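You operate a simulated robot arm through the tools that you are given. There is no shell and no other tool.

You are at the controls of a simulated robot arm. One attempt, no reset.

TASK
Swap the cracked stone in the cell for a soaked one, cap it and lower the press on it.
Fine: cracked stone into the reject box, lid closed again; soaked stone from the steel tray; the orange cap; sliding plate all the way in, then the lever down.

Only the result counts: the job must be done as asked and must still hold three seconds after the hand-in. Knocking over, shifting, dropping, spilling or breaking anything else fails it. Lids that push on must go on centred and level and be pressed home; caps that screw on are set level and turned clockwise until they are tight.

THE ROBOT
A 7-joint arm with a three-finger gripper, fixed in place. Base frame: the origin is on the floor under the middle of its stand, x ahead of it, y to its left, z up; the work surface is at about z = 86. Readings come in cm, degrees, newtons and seconds.
It reaches about 134.2 cm from its shoulder. Its first joint turns from -166.0 to 166.0 degrees. Payload 2.69 kg.
The tool frame sits at the grasp point between the pads (the TCP): z along the fingers, y along the line on which they close. The tips reach 3 cm beyond it. The gripper opens to 12.8 cm; its body begins 11.7 cm behind the TCP.
Orientation is told as [roll, pitch, yaw] about the base's x, y, z axes, in that order, counted from this pose: with the fingers straight down and closing along the base's y, the tool's x points along the base's -x, its y along +y and its z along -z.

THE INTERFACE
- The arm moves only by the tool nudge_tool. Its arguments are lists of equal length, an entry for each row: "slide": the shift along the tool's x, y, z in cm, a list of three; "dr": the turn, a rotation vector about the tool's x, y, z in degrees, a list of three. In form: {"slide": [[tx, ty, tz], ...], "dr": [[wx, wy, wz], ...]}. A call has 1 to 20 rows; each row shifts and turns the commanded pose from where the row before left it, along the tool's axes as they then stand. "hand" is the finger opening in cm, from 0 to 12.8, set as the call begins (left out, the last holds). A row lasts 0.2 s, in which the tool goes at most 5 cm and 8.6 degrees; a call with a longer step from one row to the next is refused whole, and so is a gripper value outside its range. Where a pose cannot be reached the arm comes as near as it can. A force on the tool above 90 N (or 10 N above the force at the start of the call, whichever is more), or a blocked arm, ends the call early, and 0.2 s more pass. The fingers move at their own pace (about 12.7 cm/s each) and stop on an object; they squeeze with about 34 N. The grip force told is the motor's: it shows also when the fingers shut on nothing. Time passes only in rows, and 0.2 s behind the last, so rows that do not move let the fingers close. The reply holds the time, the measured pose of the TCP, the force on the tool along the base axes, the opening and the grip force, in the units named above and with some noise, with the torque about the TCP (base axes, N m) and any sound that the robot's microphone picked up.
- Cameras (640 x 400 px; columns grow to the right, rows downward): "scene" is fixed at [22, -64.92, 162.46]; the picture's right is [0.69, -0.73, 0.00], its down [-0.50, -0.47, -0.72] and it looks along [0.53, 0.50, -0.69] (base axes); focal length 313 px, centre (320, 200). "wrist" rides on the gripper at [5.8, 5.4, -13.1] in the tool frame; the picture's right is [-0.68, 0.74, 0.00], its down [-0.62, -0.57, -0.55] and it looks along [-0.40, -0.37, 0.84] (tool axes); focal length 234 px, centre (320, 200). There is no depth. A picture from a camera that has moved, and an enlarged one, comes with that camera's place and axes in the base frame and with its lens.
- capture(camera): a new picture of that camera. No time passes.
- raise_lower(by): moves the trunk up (or, below 0, down) by that many cm; the arm rides with it, the base frame stays. It gives what a move gives, with no picture.
- inspect(camera, box): a new picture of the part [left, top, right, bottom] of that camera's present view, enlarged. No time passes.
- hand_in(): hands the job in; it is judged then, once.

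Nothing tells you positions but the pictures and the camera data. Unless the task says otherwise, let go and move clear before handing in.

The tools are called by a JSON object that holds its "op" and its "data". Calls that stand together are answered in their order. nudge_tool: Moves the arm, as the interface text tells. Its arguments: {"type":"object","properties":{"slide":{"type":"array"},"dr":{"type":"array"},"hand":{"type":"number"}},"required":["slide","dr"]} The other tools are called the same way: raise_lower (by) moves the trunk up or down; capture (camera) takes a picture; inspect (camera, box) takes an enlarged picture of a part of a camera's view; hand_in () hands the job in.

At the start:

```text
clock: 0.0
ee_pos: [63.51, 32.87, 121.46]
tcp_rot: [0.0, 0.0, -0.1]
ft_force: [0.2, 0.4, -0.4]
torque: [0.02, 0.02, -0.02]
gripper_width: 12.82
gripper_force: 0.0
trunk travel left (down, up): [-17.5, 17.5]
```

scene: 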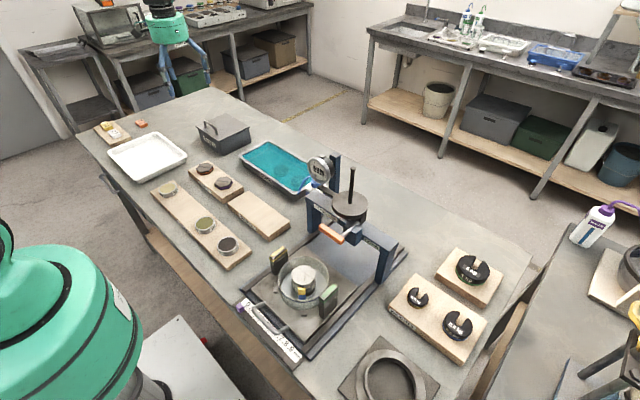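
wrist: 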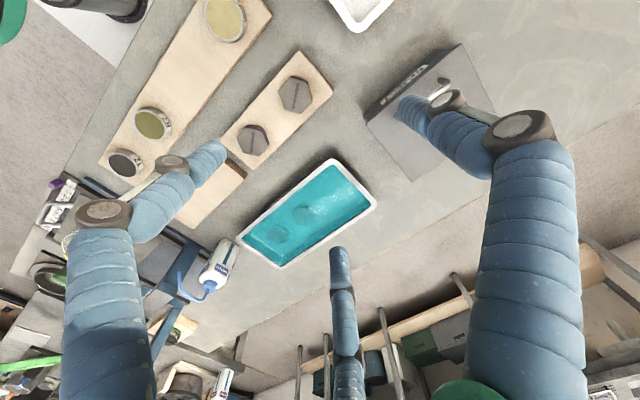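

I see a workbench with a press frame and a cell, a water tray (teal), a white tray, a grey reject box, caps on wooden boards. I'll look closer at each before moving.

{"op": "inspect", "data": {"camera": "scene", "box": [230, 140, 430, 265]}}

{"op": "inspect", "data": {"camera": "scene", "box": [230, 230, 390, 330]}}

{"op": "inspect", "data": {"camera": "scene", "box": [80, 100, 240, 200]}}

{"op": "inspect", "data": {"camera": "scene", "box": [140, 150, 300, 250]}}

{"op": "inspect", "data": {"camera": "scene", "box": [340, 240, 540, 365]}}

{"op": "inspect", "data": {"camera": "scene", "box": [360, 0, 640, 175]}}

```text
3.20 times, centred on (330, 202) of scene
camera zoom: at [22.0, -64.92, 162.46], right [0.69, -0.73, 0.0], down [-0.5, -0.47, -0.72], along [0.53, 0.5, -0.69], focal length 1001 px, centre (288, 192)
```

zoom: 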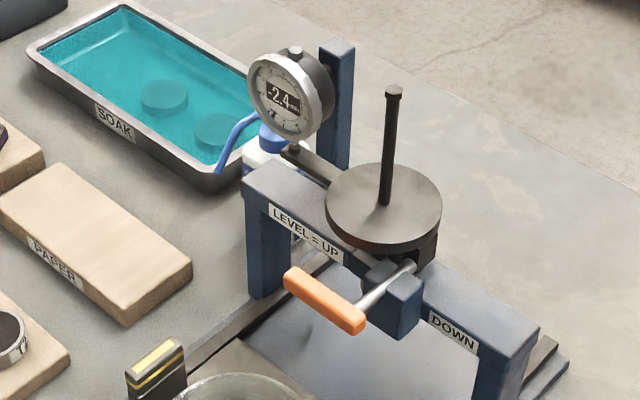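

```text
4.00 times, centred on (310, 280) of scene
camera zoom: at [22.0, -64.92, 162.46], right [0.69, -0.73, 0.0], down [-0.5, -0.47, -0.72], along [0.53, 0.5, -0.69], focal length 1252 px, centre (360, -120)
```

zoom: 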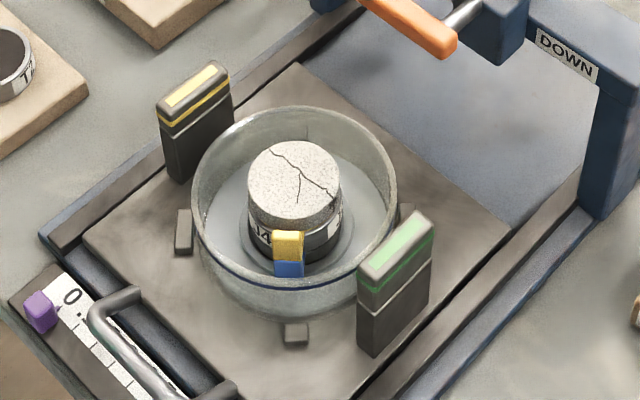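

```text
4.00 times, centred on (160, 150) of scene
camera zoom: at [22.0, -64.92, 162.46], right [0.69, -0.73, 0.0], down [-0.5, -0.47, -0.72], along [0.53, 0.5, -0.69], focal length 1252 px, centre (960, 400)
```

zoom: 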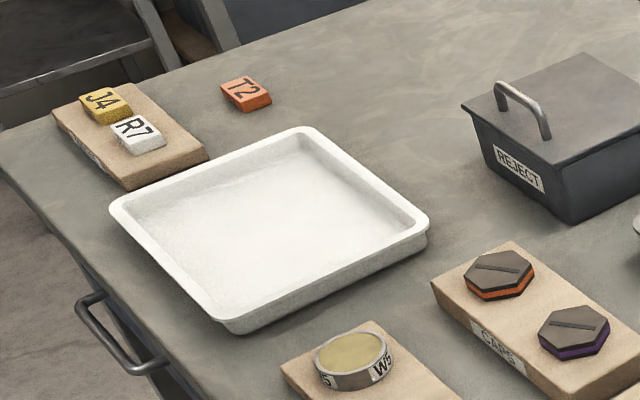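

```text
4.00 times, centred on (220, 200) of scene
camera zoom: at [22.0, -64.92, 162.46], right [0.69, -0.73, 0.0], down [-0.5, -0.47, -0.72], along [0.53, 0.5, -0.69], focal length 1252 px, centre (720, 200)
```

zoom: 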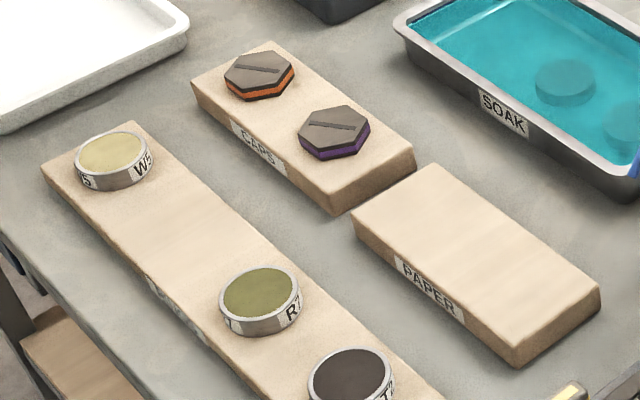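

```text
3.20 times, centred on (440, 302) of scene
camera zoom: at [22.0, -64.92, 162.46], right [0.69, -0.73, 0.0], down [-0.5, -0.47, -0.72], along [0.53, 0.5, -0.69], focal length 1001 px, centre (-64, -128)
```

zoom: 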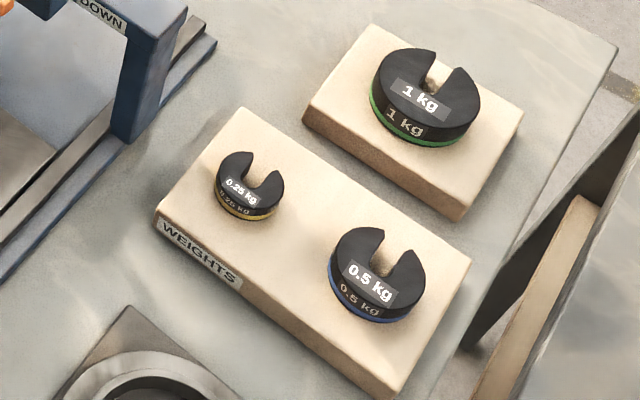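

```text
2.29 times, centred on (500, 88) of scene
camera zoom: at [22.0, -64.92, 162.46], right [0.69, -0.73, 0.0], down [-0.5, -0.47, -0.72], along [0.53, 0.5, -0.69], focal length 715 px, centre (-91, 457)
```

zoom: 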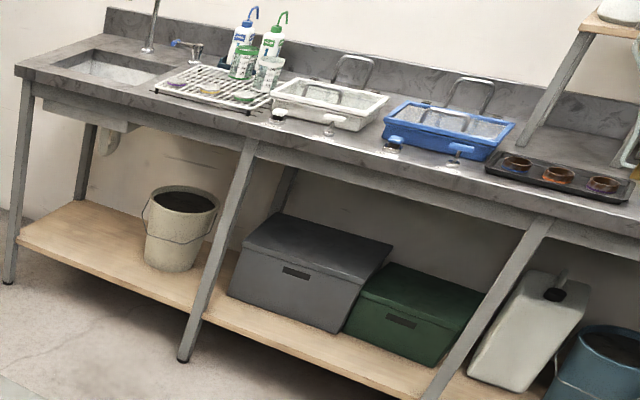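

The bench layout is clear so far: the reject box is near (75,45), the SOAK tray near (81,13), the caps near (60,20–30) and the cell near (52,-31). Next I'm enlarging parts of the wrist view for detail.

{"op": "inspect", "data": {"camera": "wrist", "box": [200, 130, 400, 280]}}

{"op": "inspect", "data": {"camera": "wrist", "box": [340, 20, 520, 200]}}

{"op": "inspect", "data": {"camera": "wrist", "box": [0, 140, 260, 360]}}

{"op": "inspect", "data": {"camera": "scene", "box": [230, 280, 320, 350]}}

{"op": "inspect", "data": {"camera": "scene", "box": [280, 140, 420, 240]}}

```text
2.67 times, centred on (300, 205) of wrist
camera zoom: at [57.52, 38.27, 134.5], right [0.68, 0.74, 0.0], down [0.62, -0.57, 0.55], along [0.4, -0.37, -0.84], focal length 624 px, centre (373, 187)
```

zoom: 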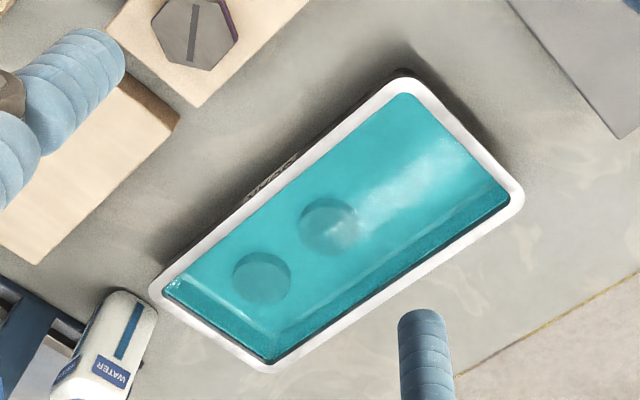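

```text
2.22 times, centred on (430, 110) of wrist
camera zoom: at [57.52, 38.27, 134.5], right [0.68, 0.74, 0.0], down [0.62, -0.57, 0.55], along [0.4, -0.37, -0.84], focal length 520 px, centre (76, 400)
```

zoom: 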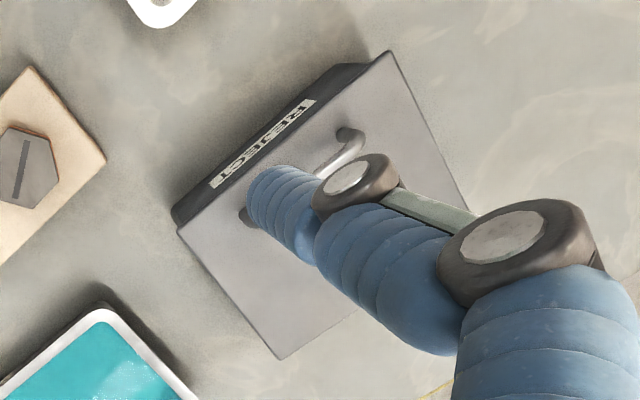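

```text
1.82 times, centred on (130, 250) of wrist
camera zoom: at [57.52, 38.27, 134.5], right [0.68, 0.74, 0.0], down [0.62, -0.57, 0.55], along [0.4, -0.37, -0.84], focal length 426 px, centre (666, 109)
```

zoom: 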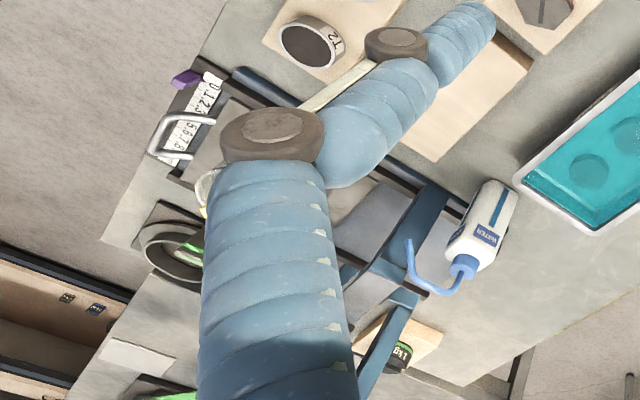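

```text
5.71 times, centred on (275, 315) of scene
camera zoom: at [22.0, -64.92, 162.46], right [0.69, -0.73, 0.0], down [-0.5, -0.47, -0.72], along [0.53, 0.5, -0.69], focal length 1788 px, centre (577, -457)
```

zoom: 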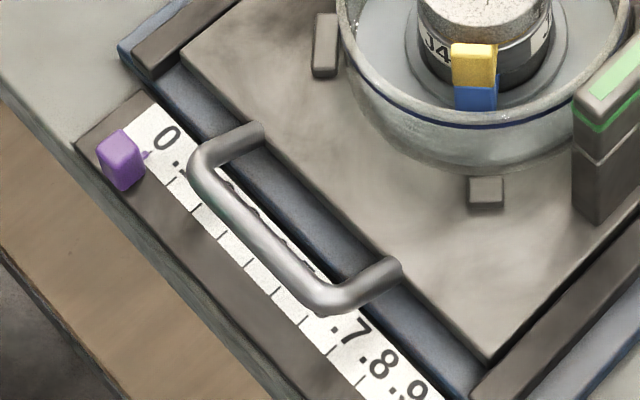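

```text
4.00 times, centred on (350, 190) of scene
camera zoom: at [22.0, -64.92, 162.46], right [0.69, -0.73, 0.0], down [-0.5, -0.47, -0.72], along [0.53, 0.5, -0.69], focal length 1252 px, centre (200, 240)
```

zoom: 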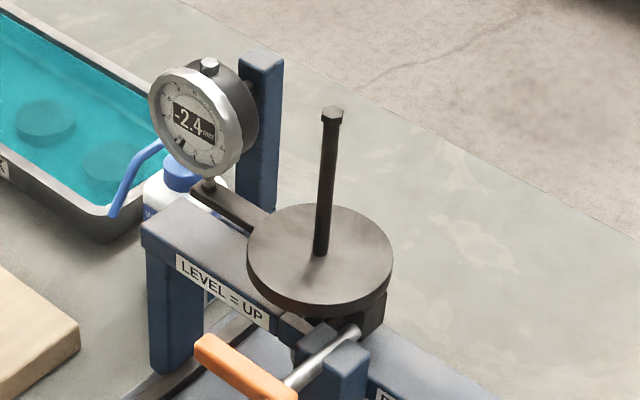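

The press frame stands around x≈67, y from -19 to -45, and its plate slides along +x. I'll move the arm, staying high, to look at the cell and lever from closer.

{"op": "nudge_tool", "data": {"slide": [[1.54, -3.58, -0.54], [1.54, -3.58, -0.54], [1.54, -3.58, -0.54], [1.54, -3.58, -0.54], [1.54, -3.58, -0.54], [1.54, -3.58, -0.54], [1.54, -3.58, -0.54], [1.54, -3.58, -0.54], [1.54, -3.58, -0.54], [1.54, -3.58, -0.54], [1.54, -3.58, -0.54], [1.54, -3.58, -0.54]], "dr": [[0, 0, 0], [0, 0, 0], [0, 0, 0], [0, 0, 0], [0, 0, 0], [0, 0, 0], [0, 0, 0], [0, 0, 0], [0, 0, 0], [0, 0, 0], [0, 0, 0], [0, 0, 0]]}}

{"op": "capture", "data": {"camera": "wrist"}}

{"op": "capture", "data": {"camera": "scene"}}

```text
clock: 2.6
ee_pos: [44.68, -10.14, 128.09]
tcp_rot: [-0.1, 0.1, 0.0]
ft_force: [0.0, 0.1, 0.0]
torque: [-0.02, -0.01, -0.01]
gripper_width: 12.82
gripper_force: 0.1
trunk travel left (down, up): [-17.5, 17.5]
```

```text
taken
camera wrist: at [38.8, -4.76, 141.06], right [0.68, 0.74, 0.0], down [0.62, -0.57, 0.55], along [0.4, -0.37, -0.84], focal length 234 px, centre (320, 200)
```

wrist: 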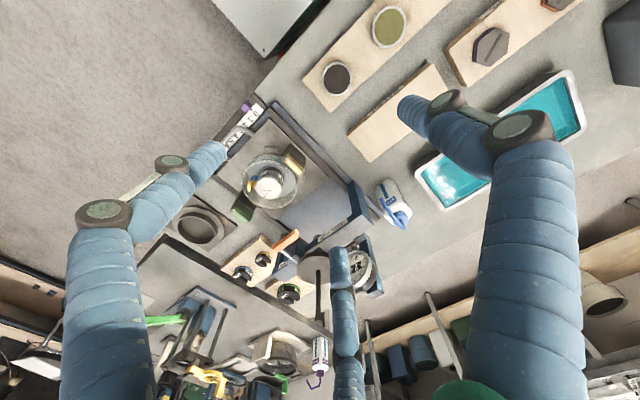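

```text
taken
```

scene: 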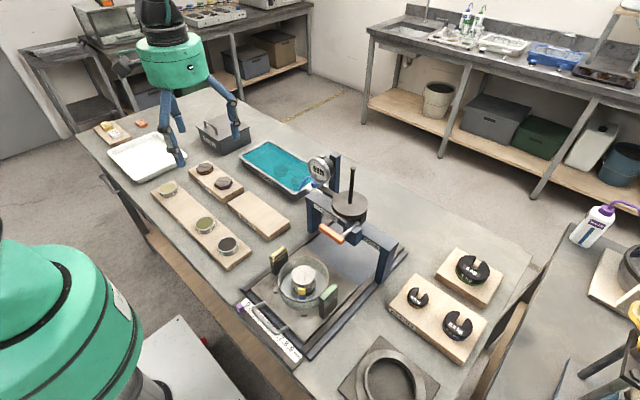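

{"op": "inspect", "data": {"camera": "wrist", "box": [200, 80, 400, 205]}}

{"op": "inspect", "data": {"camera": "wrist", "box": [200, 180, 400, 305]}}

```text
3.20 times, centred on (300, 142) of wrist
camera zoom: at [38.8, -4.76, 141.06], right [0.68, 0.74, 0.0], down [0.62, -0.57, 0.55], along [0.4, -0.37, -0.84], focal length 749 px, centre (384, 384)
```

zoom: 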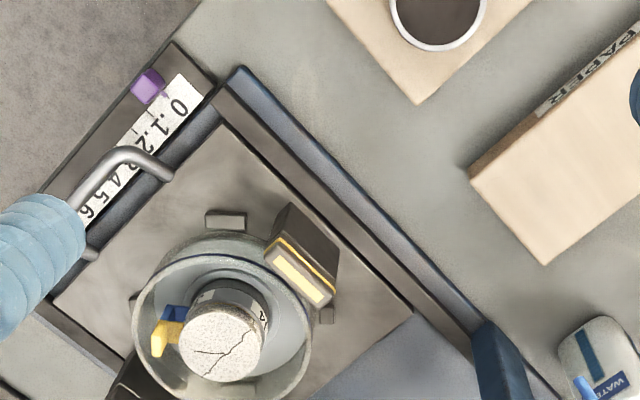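

```text
3.20 times, centred on (300, 242) of wrist
camera zoom: at [38.8, -4.76, 141.06], right [0.68, 0.74, 0.0], down [0.62, -0.57, 0.55], along [0.4, -0.37, -0.84], focal length 749 px, centre (384, 64)
```

zoom: 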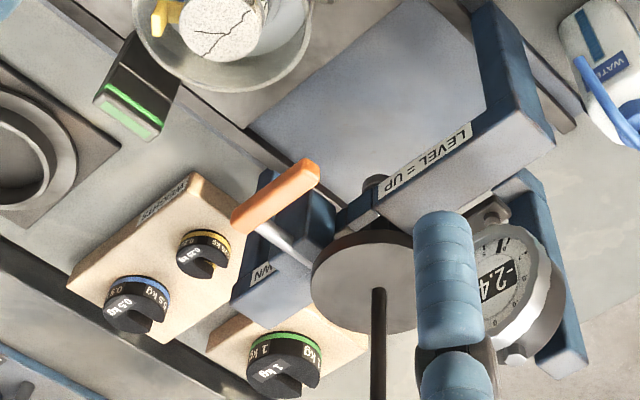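

The stone's top is around (50.8,-32.2,94.5), and a yellow/blue tag sits on its near side (-x,-y). The reject box lid has its handle along the -x edge, so it probably hinges at the +x side; I'll go look at that.

{"op": "nudge_tool", "data": {"slide": [[-1.3625, 3.919, 0.875], [-1.3625, 3.919, 0.875], [-1.3625, 3.919, 0.875], [-1.3625, 3.919, 0.875], [-1.3625, 3.919, 0.875], [-1.3625, 3.919, 0.875], [-1.3625, 3.919, 0.875], [-1.3625, 3.919, 0.875], [-1.3625, 3.919, 0.875], [-1.3625, 3.919, 0.875], [-1.3625, 3.919, 0.875], [-1.3625, 3.919, 0.875], [-1.3625, 3.919, 0.875], [-1.3625, 3.919, 0.875], [-1.3625, 3.919, 0.875], [-1.3625, 3.919, 0.875]], "dr": [[0, 0, 0], [0, 0, 0], [0, 0, 0], [0, 0, 0], [0, 0, 0], [0, 0, 0], [0, 0, 0], [0, 0, 0], [0, 0, 0], [0, 0, 0], [0, 0, 0], [0, 0, 0], [0, 0, 0], [0, 0, 0], [0, 0, 0], [0, 0, 0]]}}

{"op": "capture", "data": {"camera": "wrist"}}

{"op": "inspect", "data": {"camera": "scene", "box": [180, 90, 270, 160]}}

{"op": "inspect", "data": {"camera": "wrist", "box": [200, 60, 440, 250]}}

```text
clock: 6.0
ee_pos: [66.75, 53.02, 113.89]
tcp_rot: [-0.1, 0.1, -0.1]
ft_force: [-0.5, -0.7, -0.2]
torque: [0.01, -0.01, -0.01]
gripper_width: 12.78
gripper_force: 0.0
trunk travel left (down, up): [-17.5, 17.5]
```

```text
taken
camera wrist: at [60.85, 58.45, 126.93], right [0.68, 0.74, 0.0], down [0.62, -0.57, 0.55], along [0.4, -0.37, -0.84], focal length 234 px, centre (320, 200)
```

wrist: 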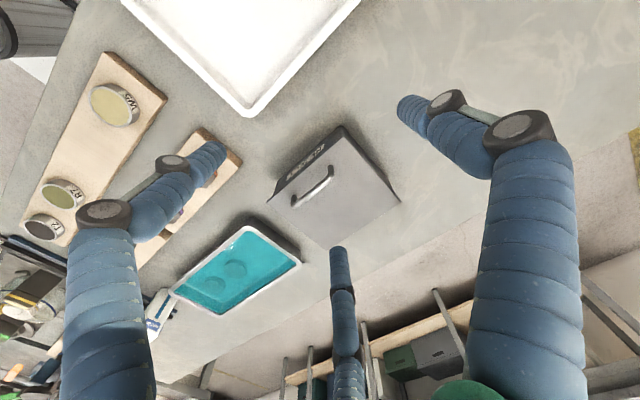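

```text
5.71 times, centred on (225, 125) of scene
camera zoom: at [22.0, -64.92, 162.46], right [0.69, -0.73, 0.0], down [-0.5, -0.47, -0.72], along [0.53, 0.5, -0.69], focal length 1788 px, centre (863, 629)
```

zoom: 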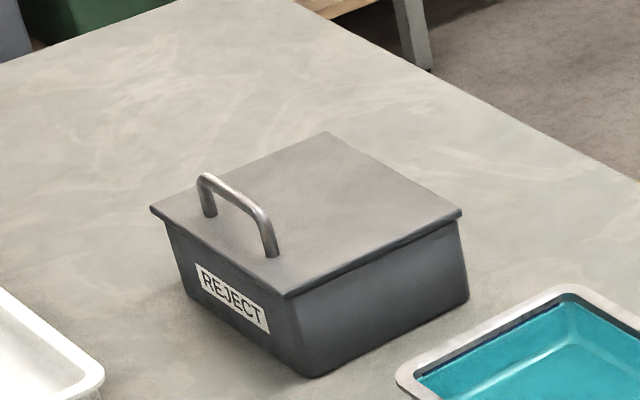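

```text
2.11 times, centred on (320, 155) of wrist
camera zoom: at [60.85, 58.45, 126.93], right [0.68, 0.74, 0.0], down [0.62, -0.57, 0.55], along [0.4, -0.37, -0.84], focal length 493 px, centre (320, 295)
```

zoom: 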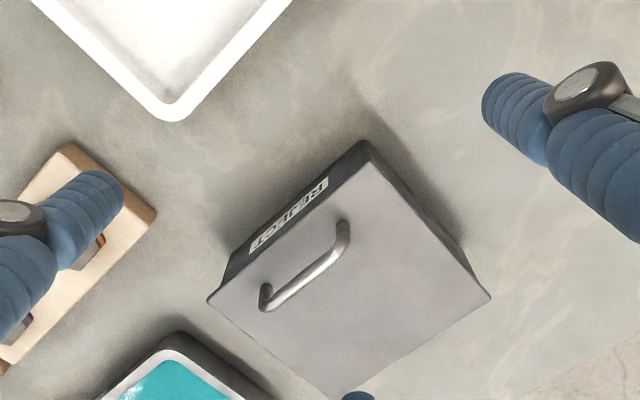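

The reject lid handle runs along y at x≈73.2, y≈40.7–49, with the lid top at z≈95. I'll partly close the fingers in free air to learn how they move.

{"op": "nudge_tool", "data": {"slide": [[0, 0, 0], [0, 0, 0], [0, 0, 0]], "dr": [[0, 0, 0], [0, 0, 0], [0, 0, 0]], "hand": 6}}

{"op": "capture", "data": {"camera": "wrist"}}

{"op": "nudge_tool", "data": {"slide": [[0, 0, 0], [0, 0, 0], [0, 0, 0]], "dr": [[0, 0, 0], [0, 0, 0], [0, 0, 0]], "hand": 0.5}}

{"op": "capture", "data": {"camera": "wrist"}}

{"op": "capture", "data": {"camera": "scene"}}

```text
clock: 6.8
ee_pos: [66.85, 53.02, 114.04]
tcp_rot: [0.1, -0.1, -0.1]
ft_force: [-0.9, -1.0, 0.3]
torque: [-0.03, -0.04, -0.02]
gripper_width: 6.01
gripper_force: 0.1
trunk travel left (down, up): [-17.5, 17.5]
```

```text
taken
camera wrist: at [60.85, 58.4, 127.04], right [0.68, 0.74, 0.0], down [0.62, -0.57, 0.55], along [0.4, -0.37, -0.84], focal length 234 px, centre (320, 200)
```

wrist: 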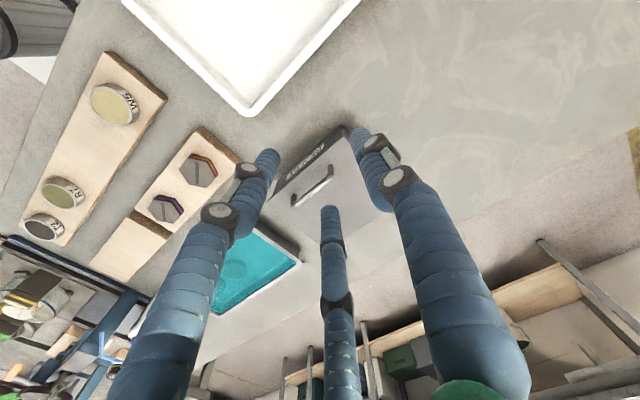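

```text
clock: 7.6
ee_pos: [66.78, 53.03, 113.95]
tcp_rot: [0.0, 0.1, -0.1]
ft_force: [-0.1, -0.5, -0.8]
torque: [0.02, 0.02, -0.01]
gripper_width: 0.51
gripper_force: 0.0
trunk travel left (down, up): [-17.5, 17.5]
```

```text
taken
camera wrist: at [60.84, 58.39, 127.04], right [0.68, 0.74, 0.0], down [0.62, -0.57, 0.55], along [0.4, -0.37, -0.84], focal length 234 px, centre (320, 200)
```

wrist: 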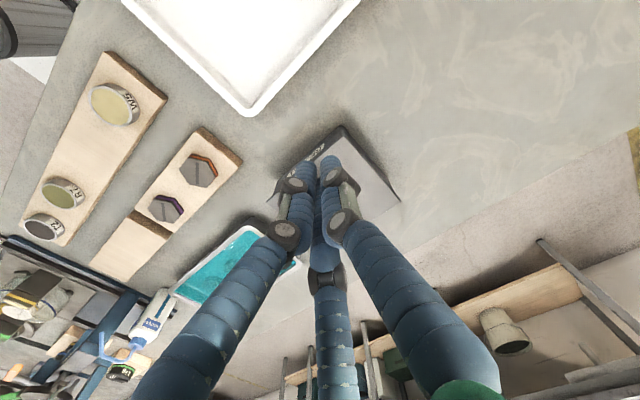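

```text
taken
```

scene: 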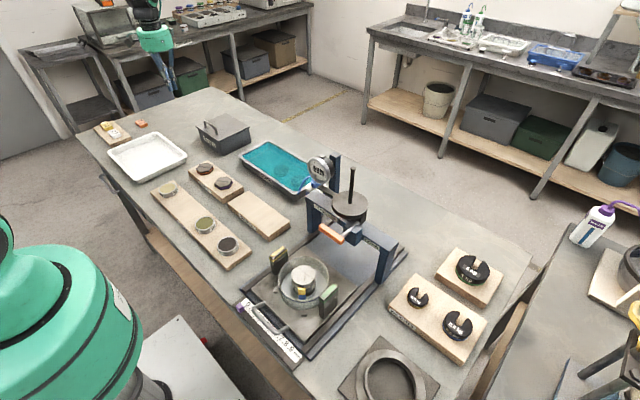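

The fingers close radially like a three-jaw chuck, 120° apart. I'll move beyond the box and yaw the tool by -90° to see the hinge side of the lid and the handle.

{"op": "nudge_tool", "data": {"slide": [[-4.04, -0.2, -0.2], [-4.04, -0.2, -0.2], [-4.04, -0.2, -0.2], [-4.04, -0.2, -0.2], [-4.04, -0.2, -0.2], [0, 0, 0], [0, 0, 0], [0, 0, 0], [0, 0, 0], [0, 0, 0], [0, 0, 0], [0, 0, 0], [0, 0, 0], [0, 0, 0], [0, 0, 0], [0, 0, 0]], "dr": [[0, 0, 0], [0, 0, 0], [0, 0, 0], [0, 0, 0], [0, 0, 0], [0, 0, 8.182], [0, 0, 8.182], [0, 0, 8.182], [0, 0, 8.182], [0, 0, 8.182], [0, 0, 8.182], [0, 0, 8.182], [0, 0, 8.182], [0, 0, 8.182], [0, 0, 8.182], [0, 0, 8.182]], "hand": 12.8}}

{"op": "capture", "data": {"camera": "wrist"}}

{"op": "inspect", "data": {"camera": "wrist", "box": [200, 40, 440, 230]}}

{"op": "capture", "data": {"camera": "scene"}}

```text
clock: 11.0
ee_pos: [86.88, 51.49, 114.81]
tcp_rot: [0.0, 0.0, -90.0]
ft_force: [-0.3, -0.2, 0.3]
torque: [-0.02, -0.02, 0.01]
gripper_width: 12.8
gripper_force: 0.1
trunk travel left (down, up): [-17.5, 17.5]
```

```text
taken
camera wrist: at [92.26, 57.42, 127.9], right [0.73, -0.68, 0.0], down [-0.57, -0.61, 0.55], along [-0.37, -0.4, -0.84], focal length 234 px, centre (320, 200)
```

wrist: 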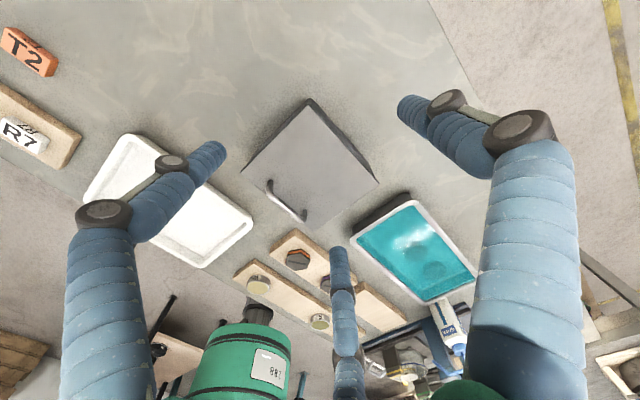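

```text
2.11 times, centred on (320, 135) of wrist
camera zoom: at [92.26, 57.42, 127.9], right [0.73, -0.68, 0.0], down [-0.57, -0.61, 0.55], along [-0.37, -0.4, -0.84], focal length 493 px, centre (320, 337)
```

zoom: 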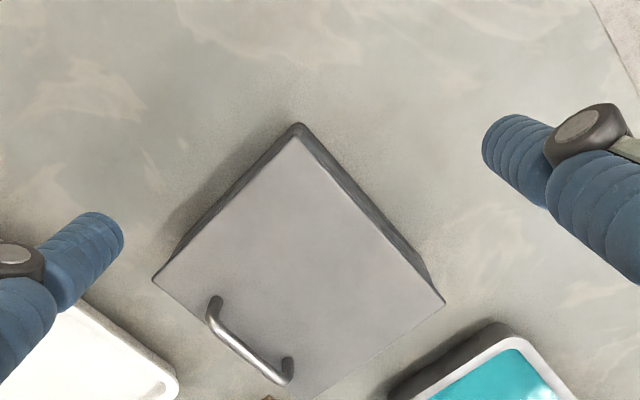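

```text
taken
```

scene: 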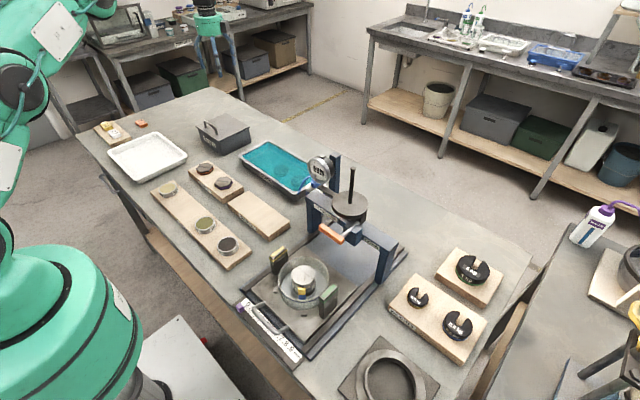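

The lid's hinge is at the +x edge (x≈86.5) and the handle is at x≈73.4, so the lid has to swing up and over. I'll test in free air whether the arm can hold the backward-tilted pose I'd need when the lid is open.

{"op": "nudge_tool", "data": {"slide": [[-2, 1, 0], [-2, 1, 0], [-2, 1, 0], [0, 0, 0], [0, 0, 0], [0, 0, 0], [0, 0, 0], [0, 0, 0], [0, 0, 0], [0, 0, 0]], "dr": [[0, 0, 0], [0, 0, 0], [0, 0, 0], [8.4, 0, 0], [8.4, 0, 0], [8.4, 0, 0], [8.4, 0, 0], [8.4, 0, 0], [8.4, 0, 0], [0, 0, 0]]}}

{"op": "capture", "data": {"camera": "scene"}}

{"op": "capture", "data": {"camera": "wrist"}}

```text
clock: 13.2
ee_pos: [74.31, 39.83, 108.94]
tcp_rot: [-50.8, -0.2, -90.0]
ft_force: [0.2, 0.1, -3.1]
torque: [-0.06, 0.4, 0.1]
gripper_width: 12.79
gripper_force: 0.0
out of reach, approached as far as the arm can: row 5, 6, 7, 8, 9
trunk travel left (down, up): [-17.5, 17.5]
```

```text
taken
```

scene: 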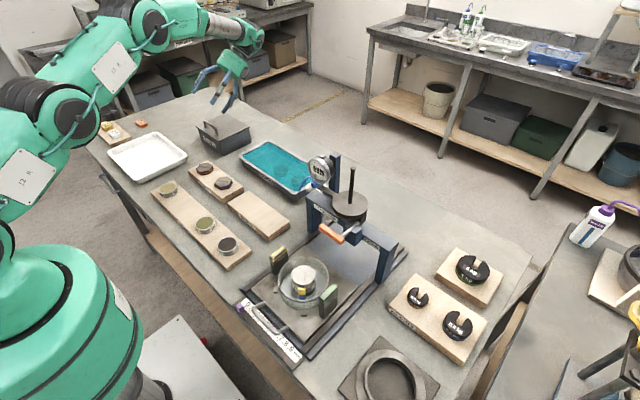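

```text
taken
camera wrist: at [87.8, 45.67, 112.94], right [0.46, -0.68, -0.57], down [0.07, -0.61, 0.79], along [-0.88, -0.4, -0.24], focal length 234 px, centre (320, 200)
```

wrist: 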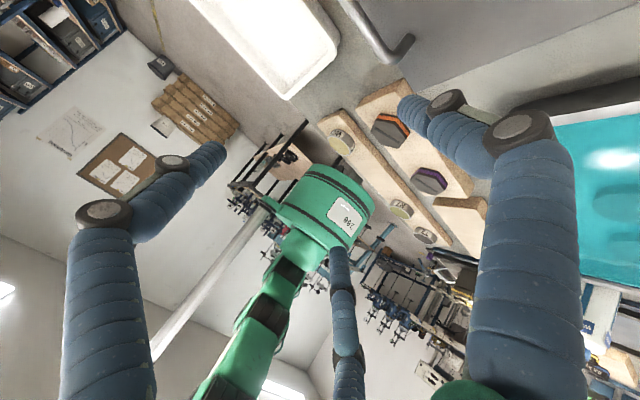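

With a backward tilt above about 10° the pose is out of reach there, so I'll keep the tool near vertical. I'm returning upright and going above the handle.

{"op": "nudge_tool", "data": {"slide": [[0, 0, 0], [0, 0, 0], [0, 0, 0], [0, 0, 0], [0, 0, 0], [0, 0, 0], [0, 0, 0], [0, -4.1, 0.5], [0, -4.1, 0.5], [0, -4.1, 0.5], [-0.15, -4.1, 0.5], [0, 0, 0]], "dr": [[-8.4, 0, 0], [-8.4, 0, 0], [-8.4, 0, 0], [-8.4, 0, 0], [-8.4, 0, 0], [-8.4, 0, 0], [0, 0, 0], [0, 0, 0], [0, 0, 0], [0, 0, 0], [0, 0, 0], [0, 0, 0]]}}

{"op": "capture", "data": {"camera": "wrist"}}

{"op": "capture", "data": {"camera": "scene"}}

```text
clock: 15.8
ee_pos: [57.62, 39.67, 107.18]
tcp_rot: [-0.1, 0.0, -89.9]
ft_force: [-0.5, 1.1, 0.1]
torque: [0.01, -0.09, 0.0]
gripper_width: 12.79
gripper_force: 0.0
trunk travel left (down, up): [-17.5, 17.5]
```

```text
taken
camera wrist: at [62.96, 45.49, 120.23], right [0.74, -0.68, 0.0], down [-0.57, -0.62, 0.55], along [-0.37, -0.4, -0.84], focal length 234 px, centre (320, 200)
```

wrist: 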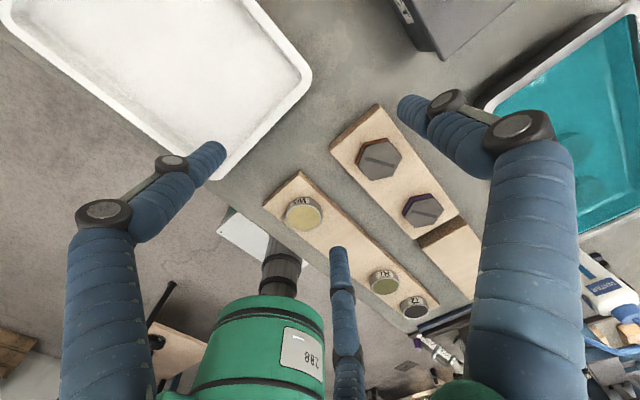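

```text
taken
```

scene: 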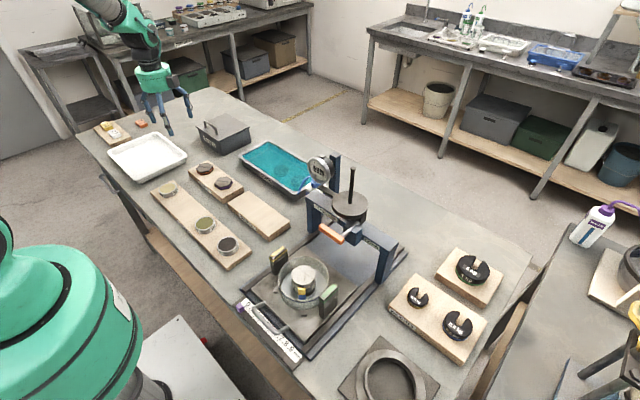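

The commanded pose was reset to where the arm actually got to, so I'm now at (57.6,39.7,107). Moving over the handle.

{"op": "nudge_tool", "data": {"slide": [[1.3, 3.95, -0.5], [1.3, 3.95, -0.5], [1.3, 3.95, -0.5], [1.3, 3.95, -0.5], [0, 0, 0]], "dr": [[0, 0, 0], [0, 0, 0], [0, 0, 0], [0, 0, 0], [0, 0, 0]]}}

{"op": "capture", "data": {"camera": "wrist"}}

{"op": "inspect", "data": {"camera": "wrist", "box": [220, 120, 420, 245]}}

{"op": "inspect", "data": {"camera": "scene", "box": [170, 70, 290, 160]}}

```text
clock: 17.0
ee_pos: [73.83, 44.77, 109.46]
tcp_rot: [0.0, -0.1, -90.1]
ft_force: [-0.1, 0.5, 0.1]
torque: [0.01, 0.03, -0.02]
gripper_width: 12.79
gripper_force: 0.1
trunk travel left (down, up): [-17.5, 17.5]
```

```text
taken
camera wrist: at [79.0, 50.72, 122.5], right [0.74, -0.68, 0.0], down [-0.57, -0.62, 0.55], along [-0.37, -0.4, -0.84], focal length 234 px, centre (320, 200)
```

wrist: 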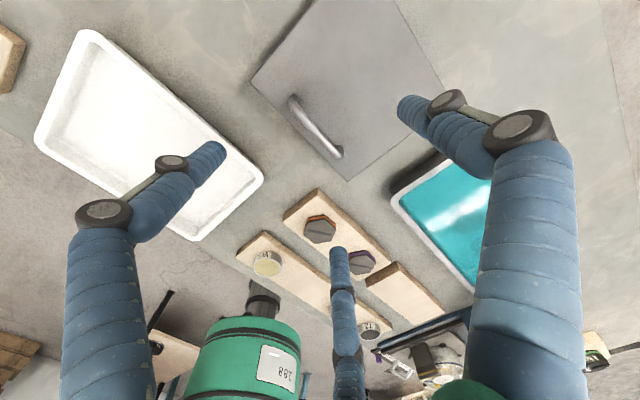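

```text
3.20 times, centred on (320, 182) of wrist
camera zoom: at [79.0, 50.72, 122.5], right [0.74, -0.68, 0.0], down [-0.57, -0.62, 0.55], along [-0.37, -0.4, -0.84], focal length 749 px, centre (320, 256)
```

zoom: 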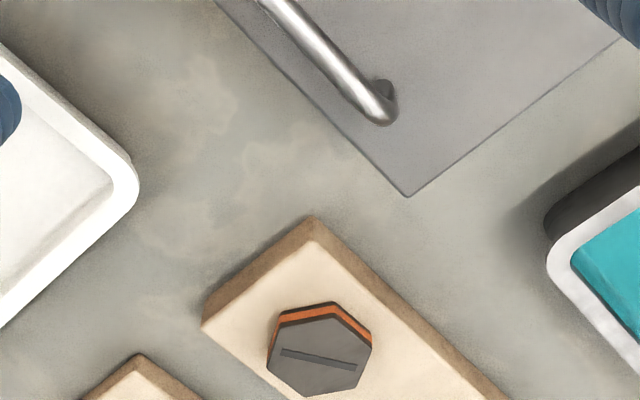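

```text
4.44 times, centred on (230, 115) of scene
camera zoom: at [22.0, -64.92, 162.46], right [0.69, -0.73, 0.0], down [-0.5, -0.47, -0.72], along [0.53, 0.5, -0.69], focal length 1391 px, centre (720, 578)
```

zoom: 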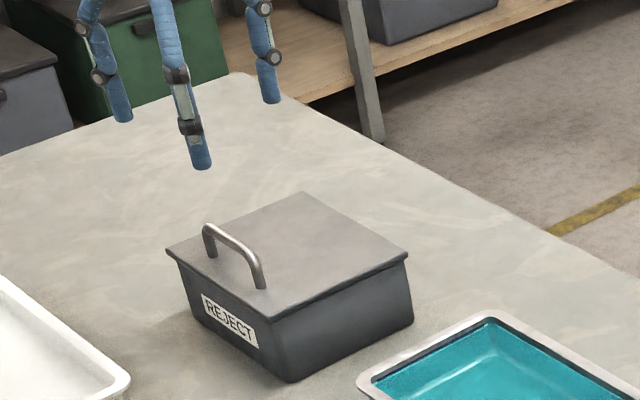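

The handle bar is centred near (73.9,45.5) at z≈97, and the lid top is at z≈94. Descending over the handle with the fingers open.

{"op": "nudge_tool", "data": {"slide": [[0.37, -0.16, 3.0], [0.36, -0.17, 3.0], [0, 0, 2.6], [0, 0, 2.2], [0, 0, 0]], "dr": [[0, 0, 0], [0, 0, 0], [0, 0, 0], [0, 0, 0], [0, 0, 0]]}}

{"op": "capture", "data": {"camera": "wrist"}}

{"op": "inspect", "data": {"camera": "scene", "box": [170, 70, 290, 160]}}

```text
clock: 18.2
ee_pos: [73.27, 45.7, 98.3]
tcp_rot: [0.0, 0.0, -90.1]
ft_force: [0.3, -0.3, -0.1]
torque: [0.0, 0.01, -0.02]
gripper_width: 12.82
gripper_force: 0.1
trunk travel left (down, up): [-17.5, 17.5]
```

```text
taken
camera wrist: at [78.56, 51.59, 111.29], right [0.74, -0.68, 0.0], down [-0.57, -0.62, 0.55], along [-0.37, -0.4, -0.84], focal length 234 px, centre (320, 200)
```

wrist: 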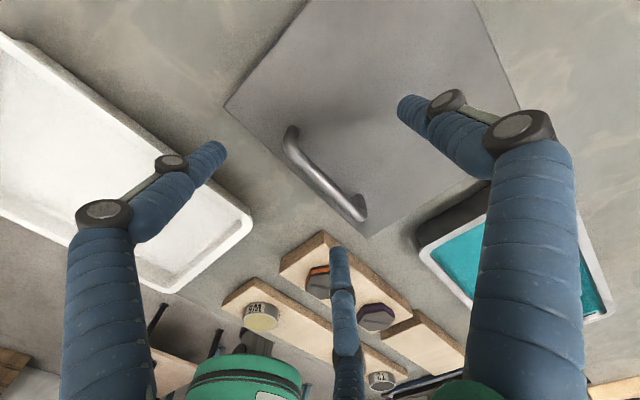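

```text
4.44 times, centred on (230, 115) of scene
camera zoom: at [22.0, -64.92, 162.46], right [0.69, -0.73, 0.0], down [-0.5, -0.47, -0.72], along [0.53, 0.5, -0.69], focal length 1391 px, centre (720, 578)
```

zoom: 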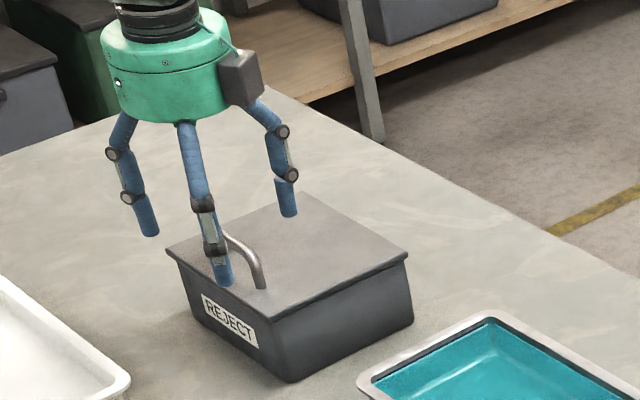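

The handle sits between the fingers, slightly off-centre. I'll shift half a centimetre and close on it.

{"op": "nudge_tool", "data": {"slide": [[0.3, 0.5, 0.2], [0, 0, 0]], "dr": [[0, 0, 0], [0, 0, 0]]}}

{"op": "nudge_tool", "data": {"slide": [[0, 0, 0], [0, 0, 0], [0, 0, 0], [0, 0, 0]], "dr": [[0, 0, 0], [0, 0, 0], [0, 0, 0], [0, 0, 0]], "hand": 0}}

{"op": "capture", "data": {"camera": "wrist"}}

{"op": "inspect", "data": {"camera": "scene", "box": [170, 70, 290, 160]}}

```text
clock: 18.8
ee_pos: [73.84, 45.88, 98.08]
tcp_rot: [0.0, 0.0, -90.0]
ft_force: [-0.7, 0.8, -0.3]
torque: [0.0, -0.01, -0.04]
gripper_width: 12.81
gripper_force: 0.0
trunk travel left (down, up): [-17.5, 17.5]
```

```text
clock: 19.8
ee_pos: [73.12, 45.84, 98.24]
tcp_rot: [-0.3, -0.2, -90.0]
ft_force: [-57.3, -9.4, 14.2]
torque: [-0.55, 0.47, -0.1]
gripper_width: 1.64
gripper_force: 42.2
trunk travel left (down, up): [-17.5, 17.5]
```

```text
taken
camera wrist: at [78.56, 51.72, 111.23], right [0.74, -0.68, 0.0], down [-0.56, -0.61, 0.55], along [-0.37, -0.41, -0.83], focal length 234 px, centre (320, 200)
```

wrist: 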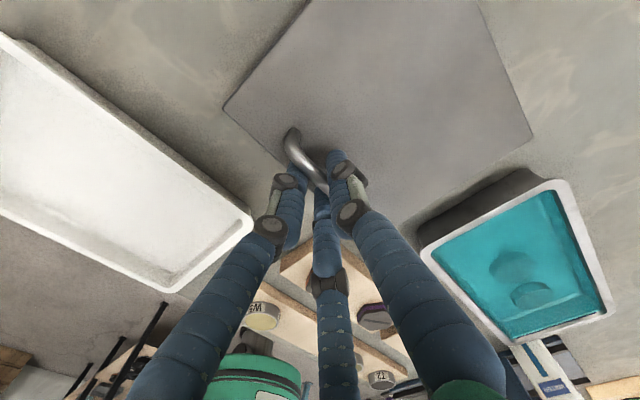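

```text
4.44 times, centred on (230, 115) of scene
camera zoom: at [22.0, -64.92, 162.46], right [0.69, -0.73, 0.0], down [-0.5, -0.47, -0.72], along [0.53, 0.5, -0.69], focal length 1391 px, centre (720, 578)
```

zoom: 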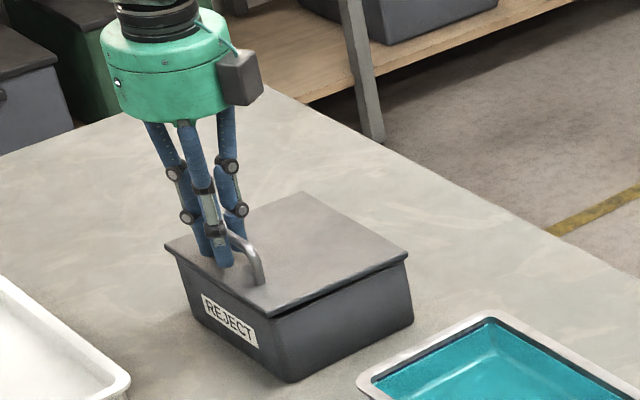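

The grip closed on the bar, but the arm is pushed about 0.7 cm in -x. I'll move the command there to relieve the side load before lifting.

{"op": "nudge_tool", "data": {"slide": [[0, -0.7, 0], [0, 0, 0]], "dr": [[0, 0, 0], [0, 0, 0]]}}

```text
clock: 20.4
ee_pos: [73.24, 45.89, 98.25]
tcp_rot: [0.2, 0.1, -90.1]
ft_force: [-3.5, -15.5, 2.8]
torque: [-0.11, -0.13, -0.03]
gripper_width: 1.63
gripper_force: 42.1
trunk travel left (down, up): [-17.5, 17.5]
```

Starting to lift the lid along its arc in small steps, watching the forces.

{"op": "nudge_tool", "data": {"slide": [[0, 0.15, -0.55], [0, 0.16, -0.54], [0, 0.19, -0.55], [0, 0.22, -0.54], [0, 0, 0]], "dr": [[0, 0, 0], [0, 0, 0], [0, 0, 0], [0, 0, 0], [0, 0, 0]]}}

{"op": "inspect", "data": {"camera": "scene", "box": [170, 70, 290, 160]}}

```text
clock: 21.6
ee_pos: [73.99, 45.79, 100.26]
tcp_rot: [-0.1, 0.0, -90.0]
ft_force: [24.1, -9.3, -14.0]
torque: [-0.1, -0.1, -0.19]
gripper_width: 1.64
gripper_force: 42.2
trunk travel left (down, up): [-17.5, 17.5]
```

```text
4.44 times, centred on (230, 115) of scene
camera zoom: at [22.0, -64.92, 162.46], right [0.69, -0.73, 0.0], down [-0.5, -0.47, -0.72], along [0.53, 0.5, -0.69], focal length 1391 px, centre (720, 578)
```

zoom: 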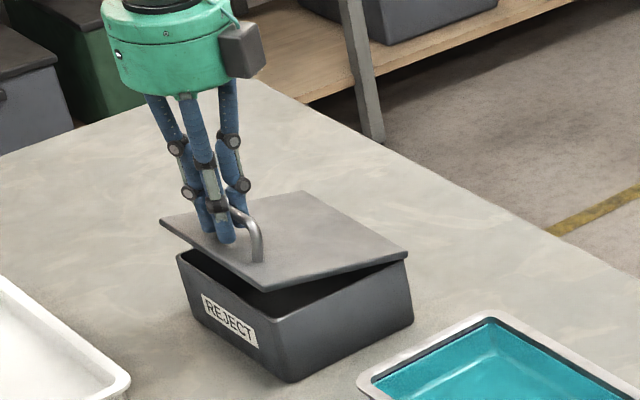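

The lid is hinged as expected and is lifting. I'll continue the arc with a bit more +x correction.

{"op": "nudge_tool", "data": {"slide": [[0, 0.55, -0.5], [0, 0.3, -0.5], [0, 0.3, -0.5], [0, 0.35, -0.5], [0, 0, 0]], "dr": [[0, 0, 0], [0, 0, 0], [0, 0, 0], [0, 0, 0], [0, 0, 0]]}}

{"op": "inspect", "data": {"camera": "scene", "box": [170, 70, 290, 160]}}

```text
clock: 22.8
ee_pos: [75.39, 45.82, 102.48]
tcp_rot: [0.0, 0.0, -89.9]
ft_force: [0.4, -2.0, -2.1]
torque: [-0.25, 0.07, -0.3]
gripper_width: 1.64
gripper_force: 42.4
trunk travel left (down, up): [-17.5, 17.5]
```

```text
4.44 times, centred on (230, 115) of scene
camera zoom: at [22.0, -64.92, 162.46], right [0.69, -0.73, 0.0], down [-0.5, -0.47, -0.72], along [0.53, 0.5, -0.69], focal length 1391 px, centre (720, 578)
```

zoom: 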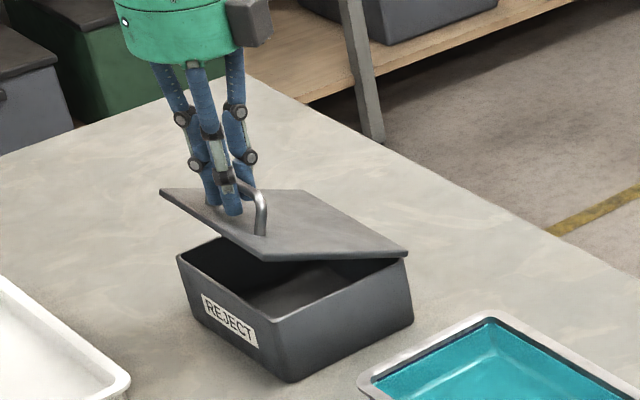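

Forces are near zero, so the arc fits. Continuing up.

{"op": "nudge_tool", "data": {"slide": [[0, 0.5, -0.6], [0, 0.5, -0.6], [0, 0.5, -0.55], [0, 0.58, -0.52], [0, 0.6, -0.5], [0, 0.6, -0.48], [0, 0, 0]], "dr": [[0, 0, 0], [0, 0, 0], [0, 0, 0], [0, 0, 0], [0, 0, 0], [0, 0, 0], [0, 0, 0]]}}

{"op": "inspect", "data": {"camera": "scene", "box": [170, 70, 290, 160]}}

```text
clock: 24.4
ee_pos: [78.7, 45.87, 105.72]
tcp_rot: [0.0, 0.0, -90.0]
ft_force: [3.4, -8.3, -7.6]
torque: [-0.42, 0.01, -0.46]
gripper_width: 1.68
gripper_force: 42.2
trunk travel left (down, up): [-17.5, 17.5]
```

```text
4.44 times, centred on (230, 115) of scene
camera zoom: at [22.0, -64.92, 162.46], right [0.69, -0.73, 0.0], down [-0.5, -0.47, -0.72], along [0.53, 0.5, -0.69], focal length 1391 px, centre (720, 578)
```

zoom: 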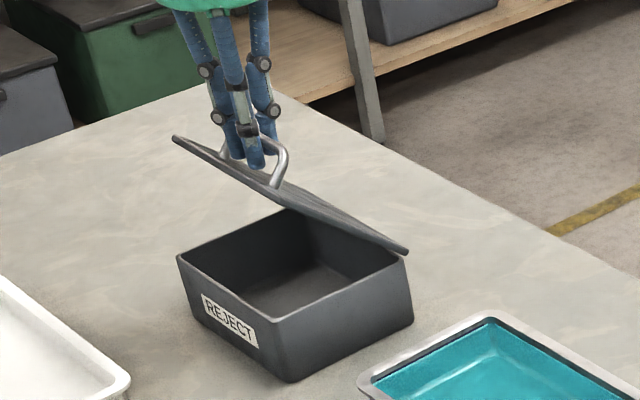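

The lid is open about 40° and forces stay small. Carrying on towards 70°.

{"op": "nudge_tool", "data": {"slide": [[0, 0.65, -0.42], [0, 0.67, -0.38], [0, 0.68, -0.34], [0, 0.7, -0.29], [0, 0.72, -0.26], [0, 0.73, -0.22], [0, 0, 0]], "dr": [[0, 0, 0], [0, 0, 0], [0, 0, 0], [0, 0, 0], [0, 0, 0], [0, 0, 0], [0, 0, 0]]}}

{"op": "inspect", "data": {"camera": "scene", "box": [170, 70, 290, 160]}}

{"op": "capture", "data": {"camera": "wrist"}}

```text
clock: 26.0
ee_pos: [82.77, 45.83, 107.7]
tcp_rot: [-0.1, -0.1, -90.0]
ft_force: [-0.5, -7.3, 3.0]
torque: [-0.23, -0.03, -0.66]
gripper_width: 1.64
gripper_force: 41.9
trunk travel left (down, up): [-17.5, 17.5]
```

```text
4.44 times, centred on (230, 115) of scene
camera zoom: at [22.0, -64.92, 162.46], right [0.69, -0.73, 0.0], down [-0.5, -0.47, -0.72], along [0.53, 0.5, -0.69], focal length 1391 px, centre (720, 578)
```

zoom: 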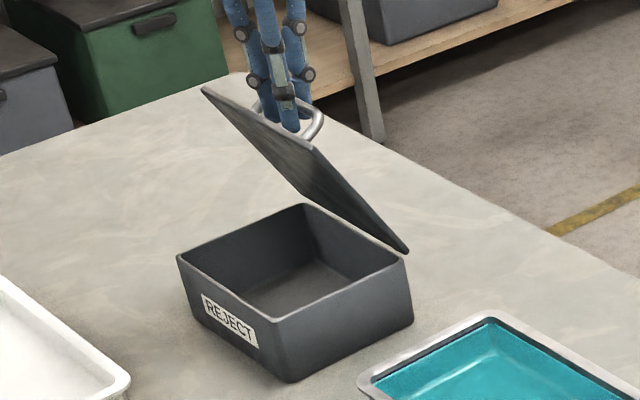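

```text
taken
camera wrist: at [88.08, 51.72, 120.79], right [0.74, -0.68, 0.0], down [-0.57, -0.62, 0.55], along [-0.37, -0.4, -0.84], focal length 234 px, centre (320, 200)
```

wrist: 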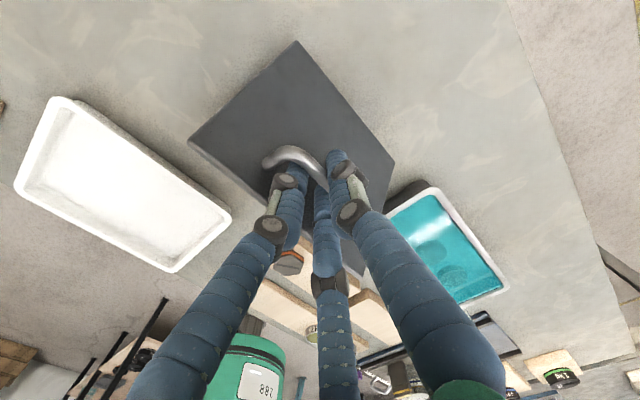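

About 60° now. Continuing to roughly 80°.

{"op": "nudge_tool", "data": {"slide": [[0, 0.74, -0.2], [0, 0.75, -0.15], [0, 0.75, -0.1], [0, 0.76, -0.06], [0, 0.76, -0.02], [0, 0.76, 0.02], [0, 0, 0]], "dr": [[0, 0, 0], [0, 0, 0], [0, 0, 0], [0, 0, 0], [0, 0, 0], [0, 0, 0], [0, 0, 0]]}}

{"op": "inspect", "data": {"camera": "scene", "box": [170, 70, 290, 160]}}

{"op": "capture", "data": {"camera": "wrist"}}

```text
clock: 27.6
ee_pos: [87.38, 45.88, 108.08]
tcp_rot: [0.1, 0.1, -90.1]
ft_force: [-0.2, -6.6, -6.6]
torque: [0.09, -0.01, -0.67]
gripper_width: 1.67
gripper_force: 42.2
trunk travel left (down, up): [-17.5, 17.5]
```

```text
4.44 times, centred on (230, 115) of scene
camera zoom: at [22.0, -64.92, 162.46], right [0.69, -0.73, 0.0], down [-0.5, -0.47, -0.72], along [0.53, 0.5, -0.69], focal length 1391 px, centre (720, 578)
```

zoom: 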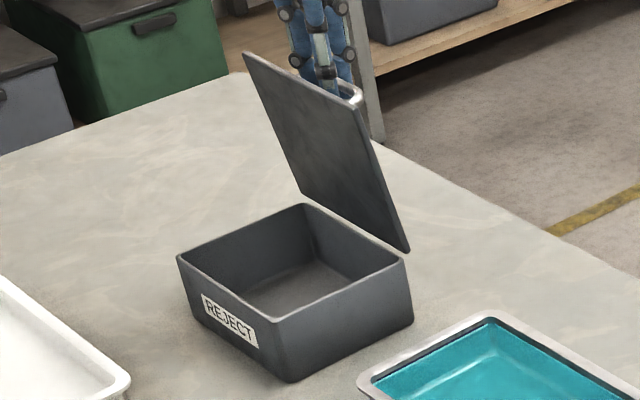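

```text
taken
camera wrist: at [92.67, 51.76, 121.2], right [0.74, -0.68, 0.0], down [-0.57, -0.62, 0.55], along [-0.37, -0.4, -0.84], focal length 234 px, centre (320, 200)
```

wrist: 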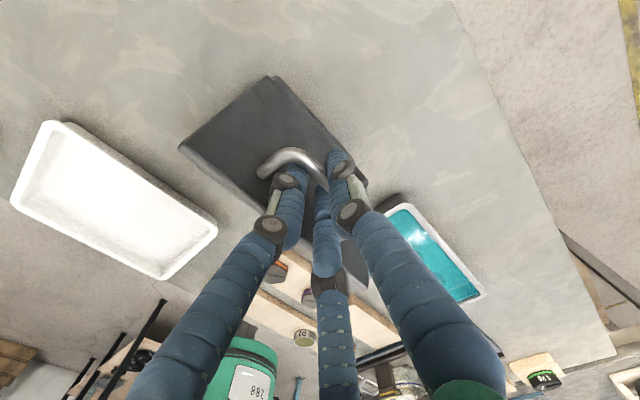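

About 80°. Going on past vertical, in smaller steps, watching for the hinge stop.

{"op": "nudge_tool", "data": {"slide": [[0, 0.75, 0.06], [0, 0.75, 0.1], [0, 0.75, 0.14], [0, 0.55, 0.12], [0, 0.55, 0.14], [0, 0, 0]], "dr": [[0, 0, 0], [0, 0, 0], [0, 0, 0], [0, 0, 0], [0, 0, 0], [0, 0, 0]]}}

{"op": "inspect", "data": {"camera": "scene", "box": [170, 70, 290, 160]}}

{"op": "capture", "data": {"camera": "wrist"}}

```text
clock: 29.0
ee_pos: [90.89, 45.88, 107.5]
tcp_rot: [0.0, 0.1, -90.1]
ft_force: [-2.1, -10.0, -5.7]
torque: [-0.3, 0.08, -0.65]
gripper_width: 1.64
gripper_force: 42.7
trunk travel left (down, up): [-17.5, 17.5]
```

```text
4.44 times, centred on (230, 115) of scene
camera zoom: at [22.0, -64.92, 162.46], right [0.69, -0.73, 0.0], down [-0.5, -0.47, -0.72], along [0.53, 0.5, -0.69], focal length 1391 px, centre (720, 578)
```

zoom: 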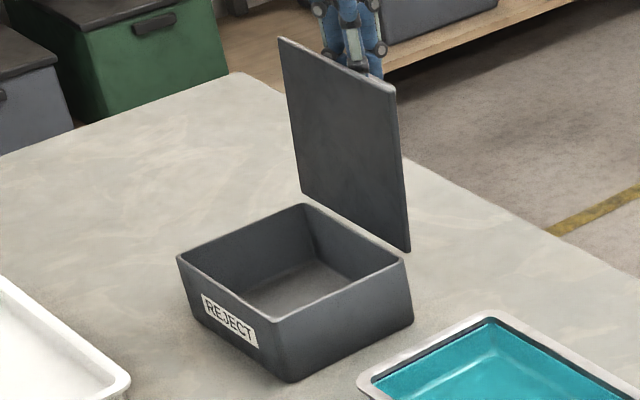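

```text
taken
camera wrist: at [96.06, 51.76, 120.59], right [0.74, -0.68, 0.0], down [-0.57, -0.62, 0.55], along [-0.37, -0.4, -0.84], focal length 234 px, centre (320, 200)
```

wrist: 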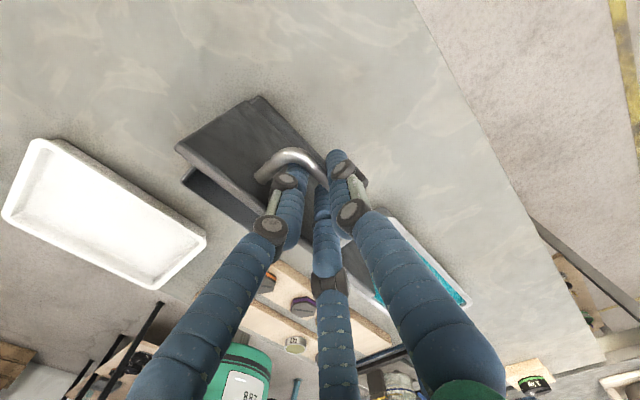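

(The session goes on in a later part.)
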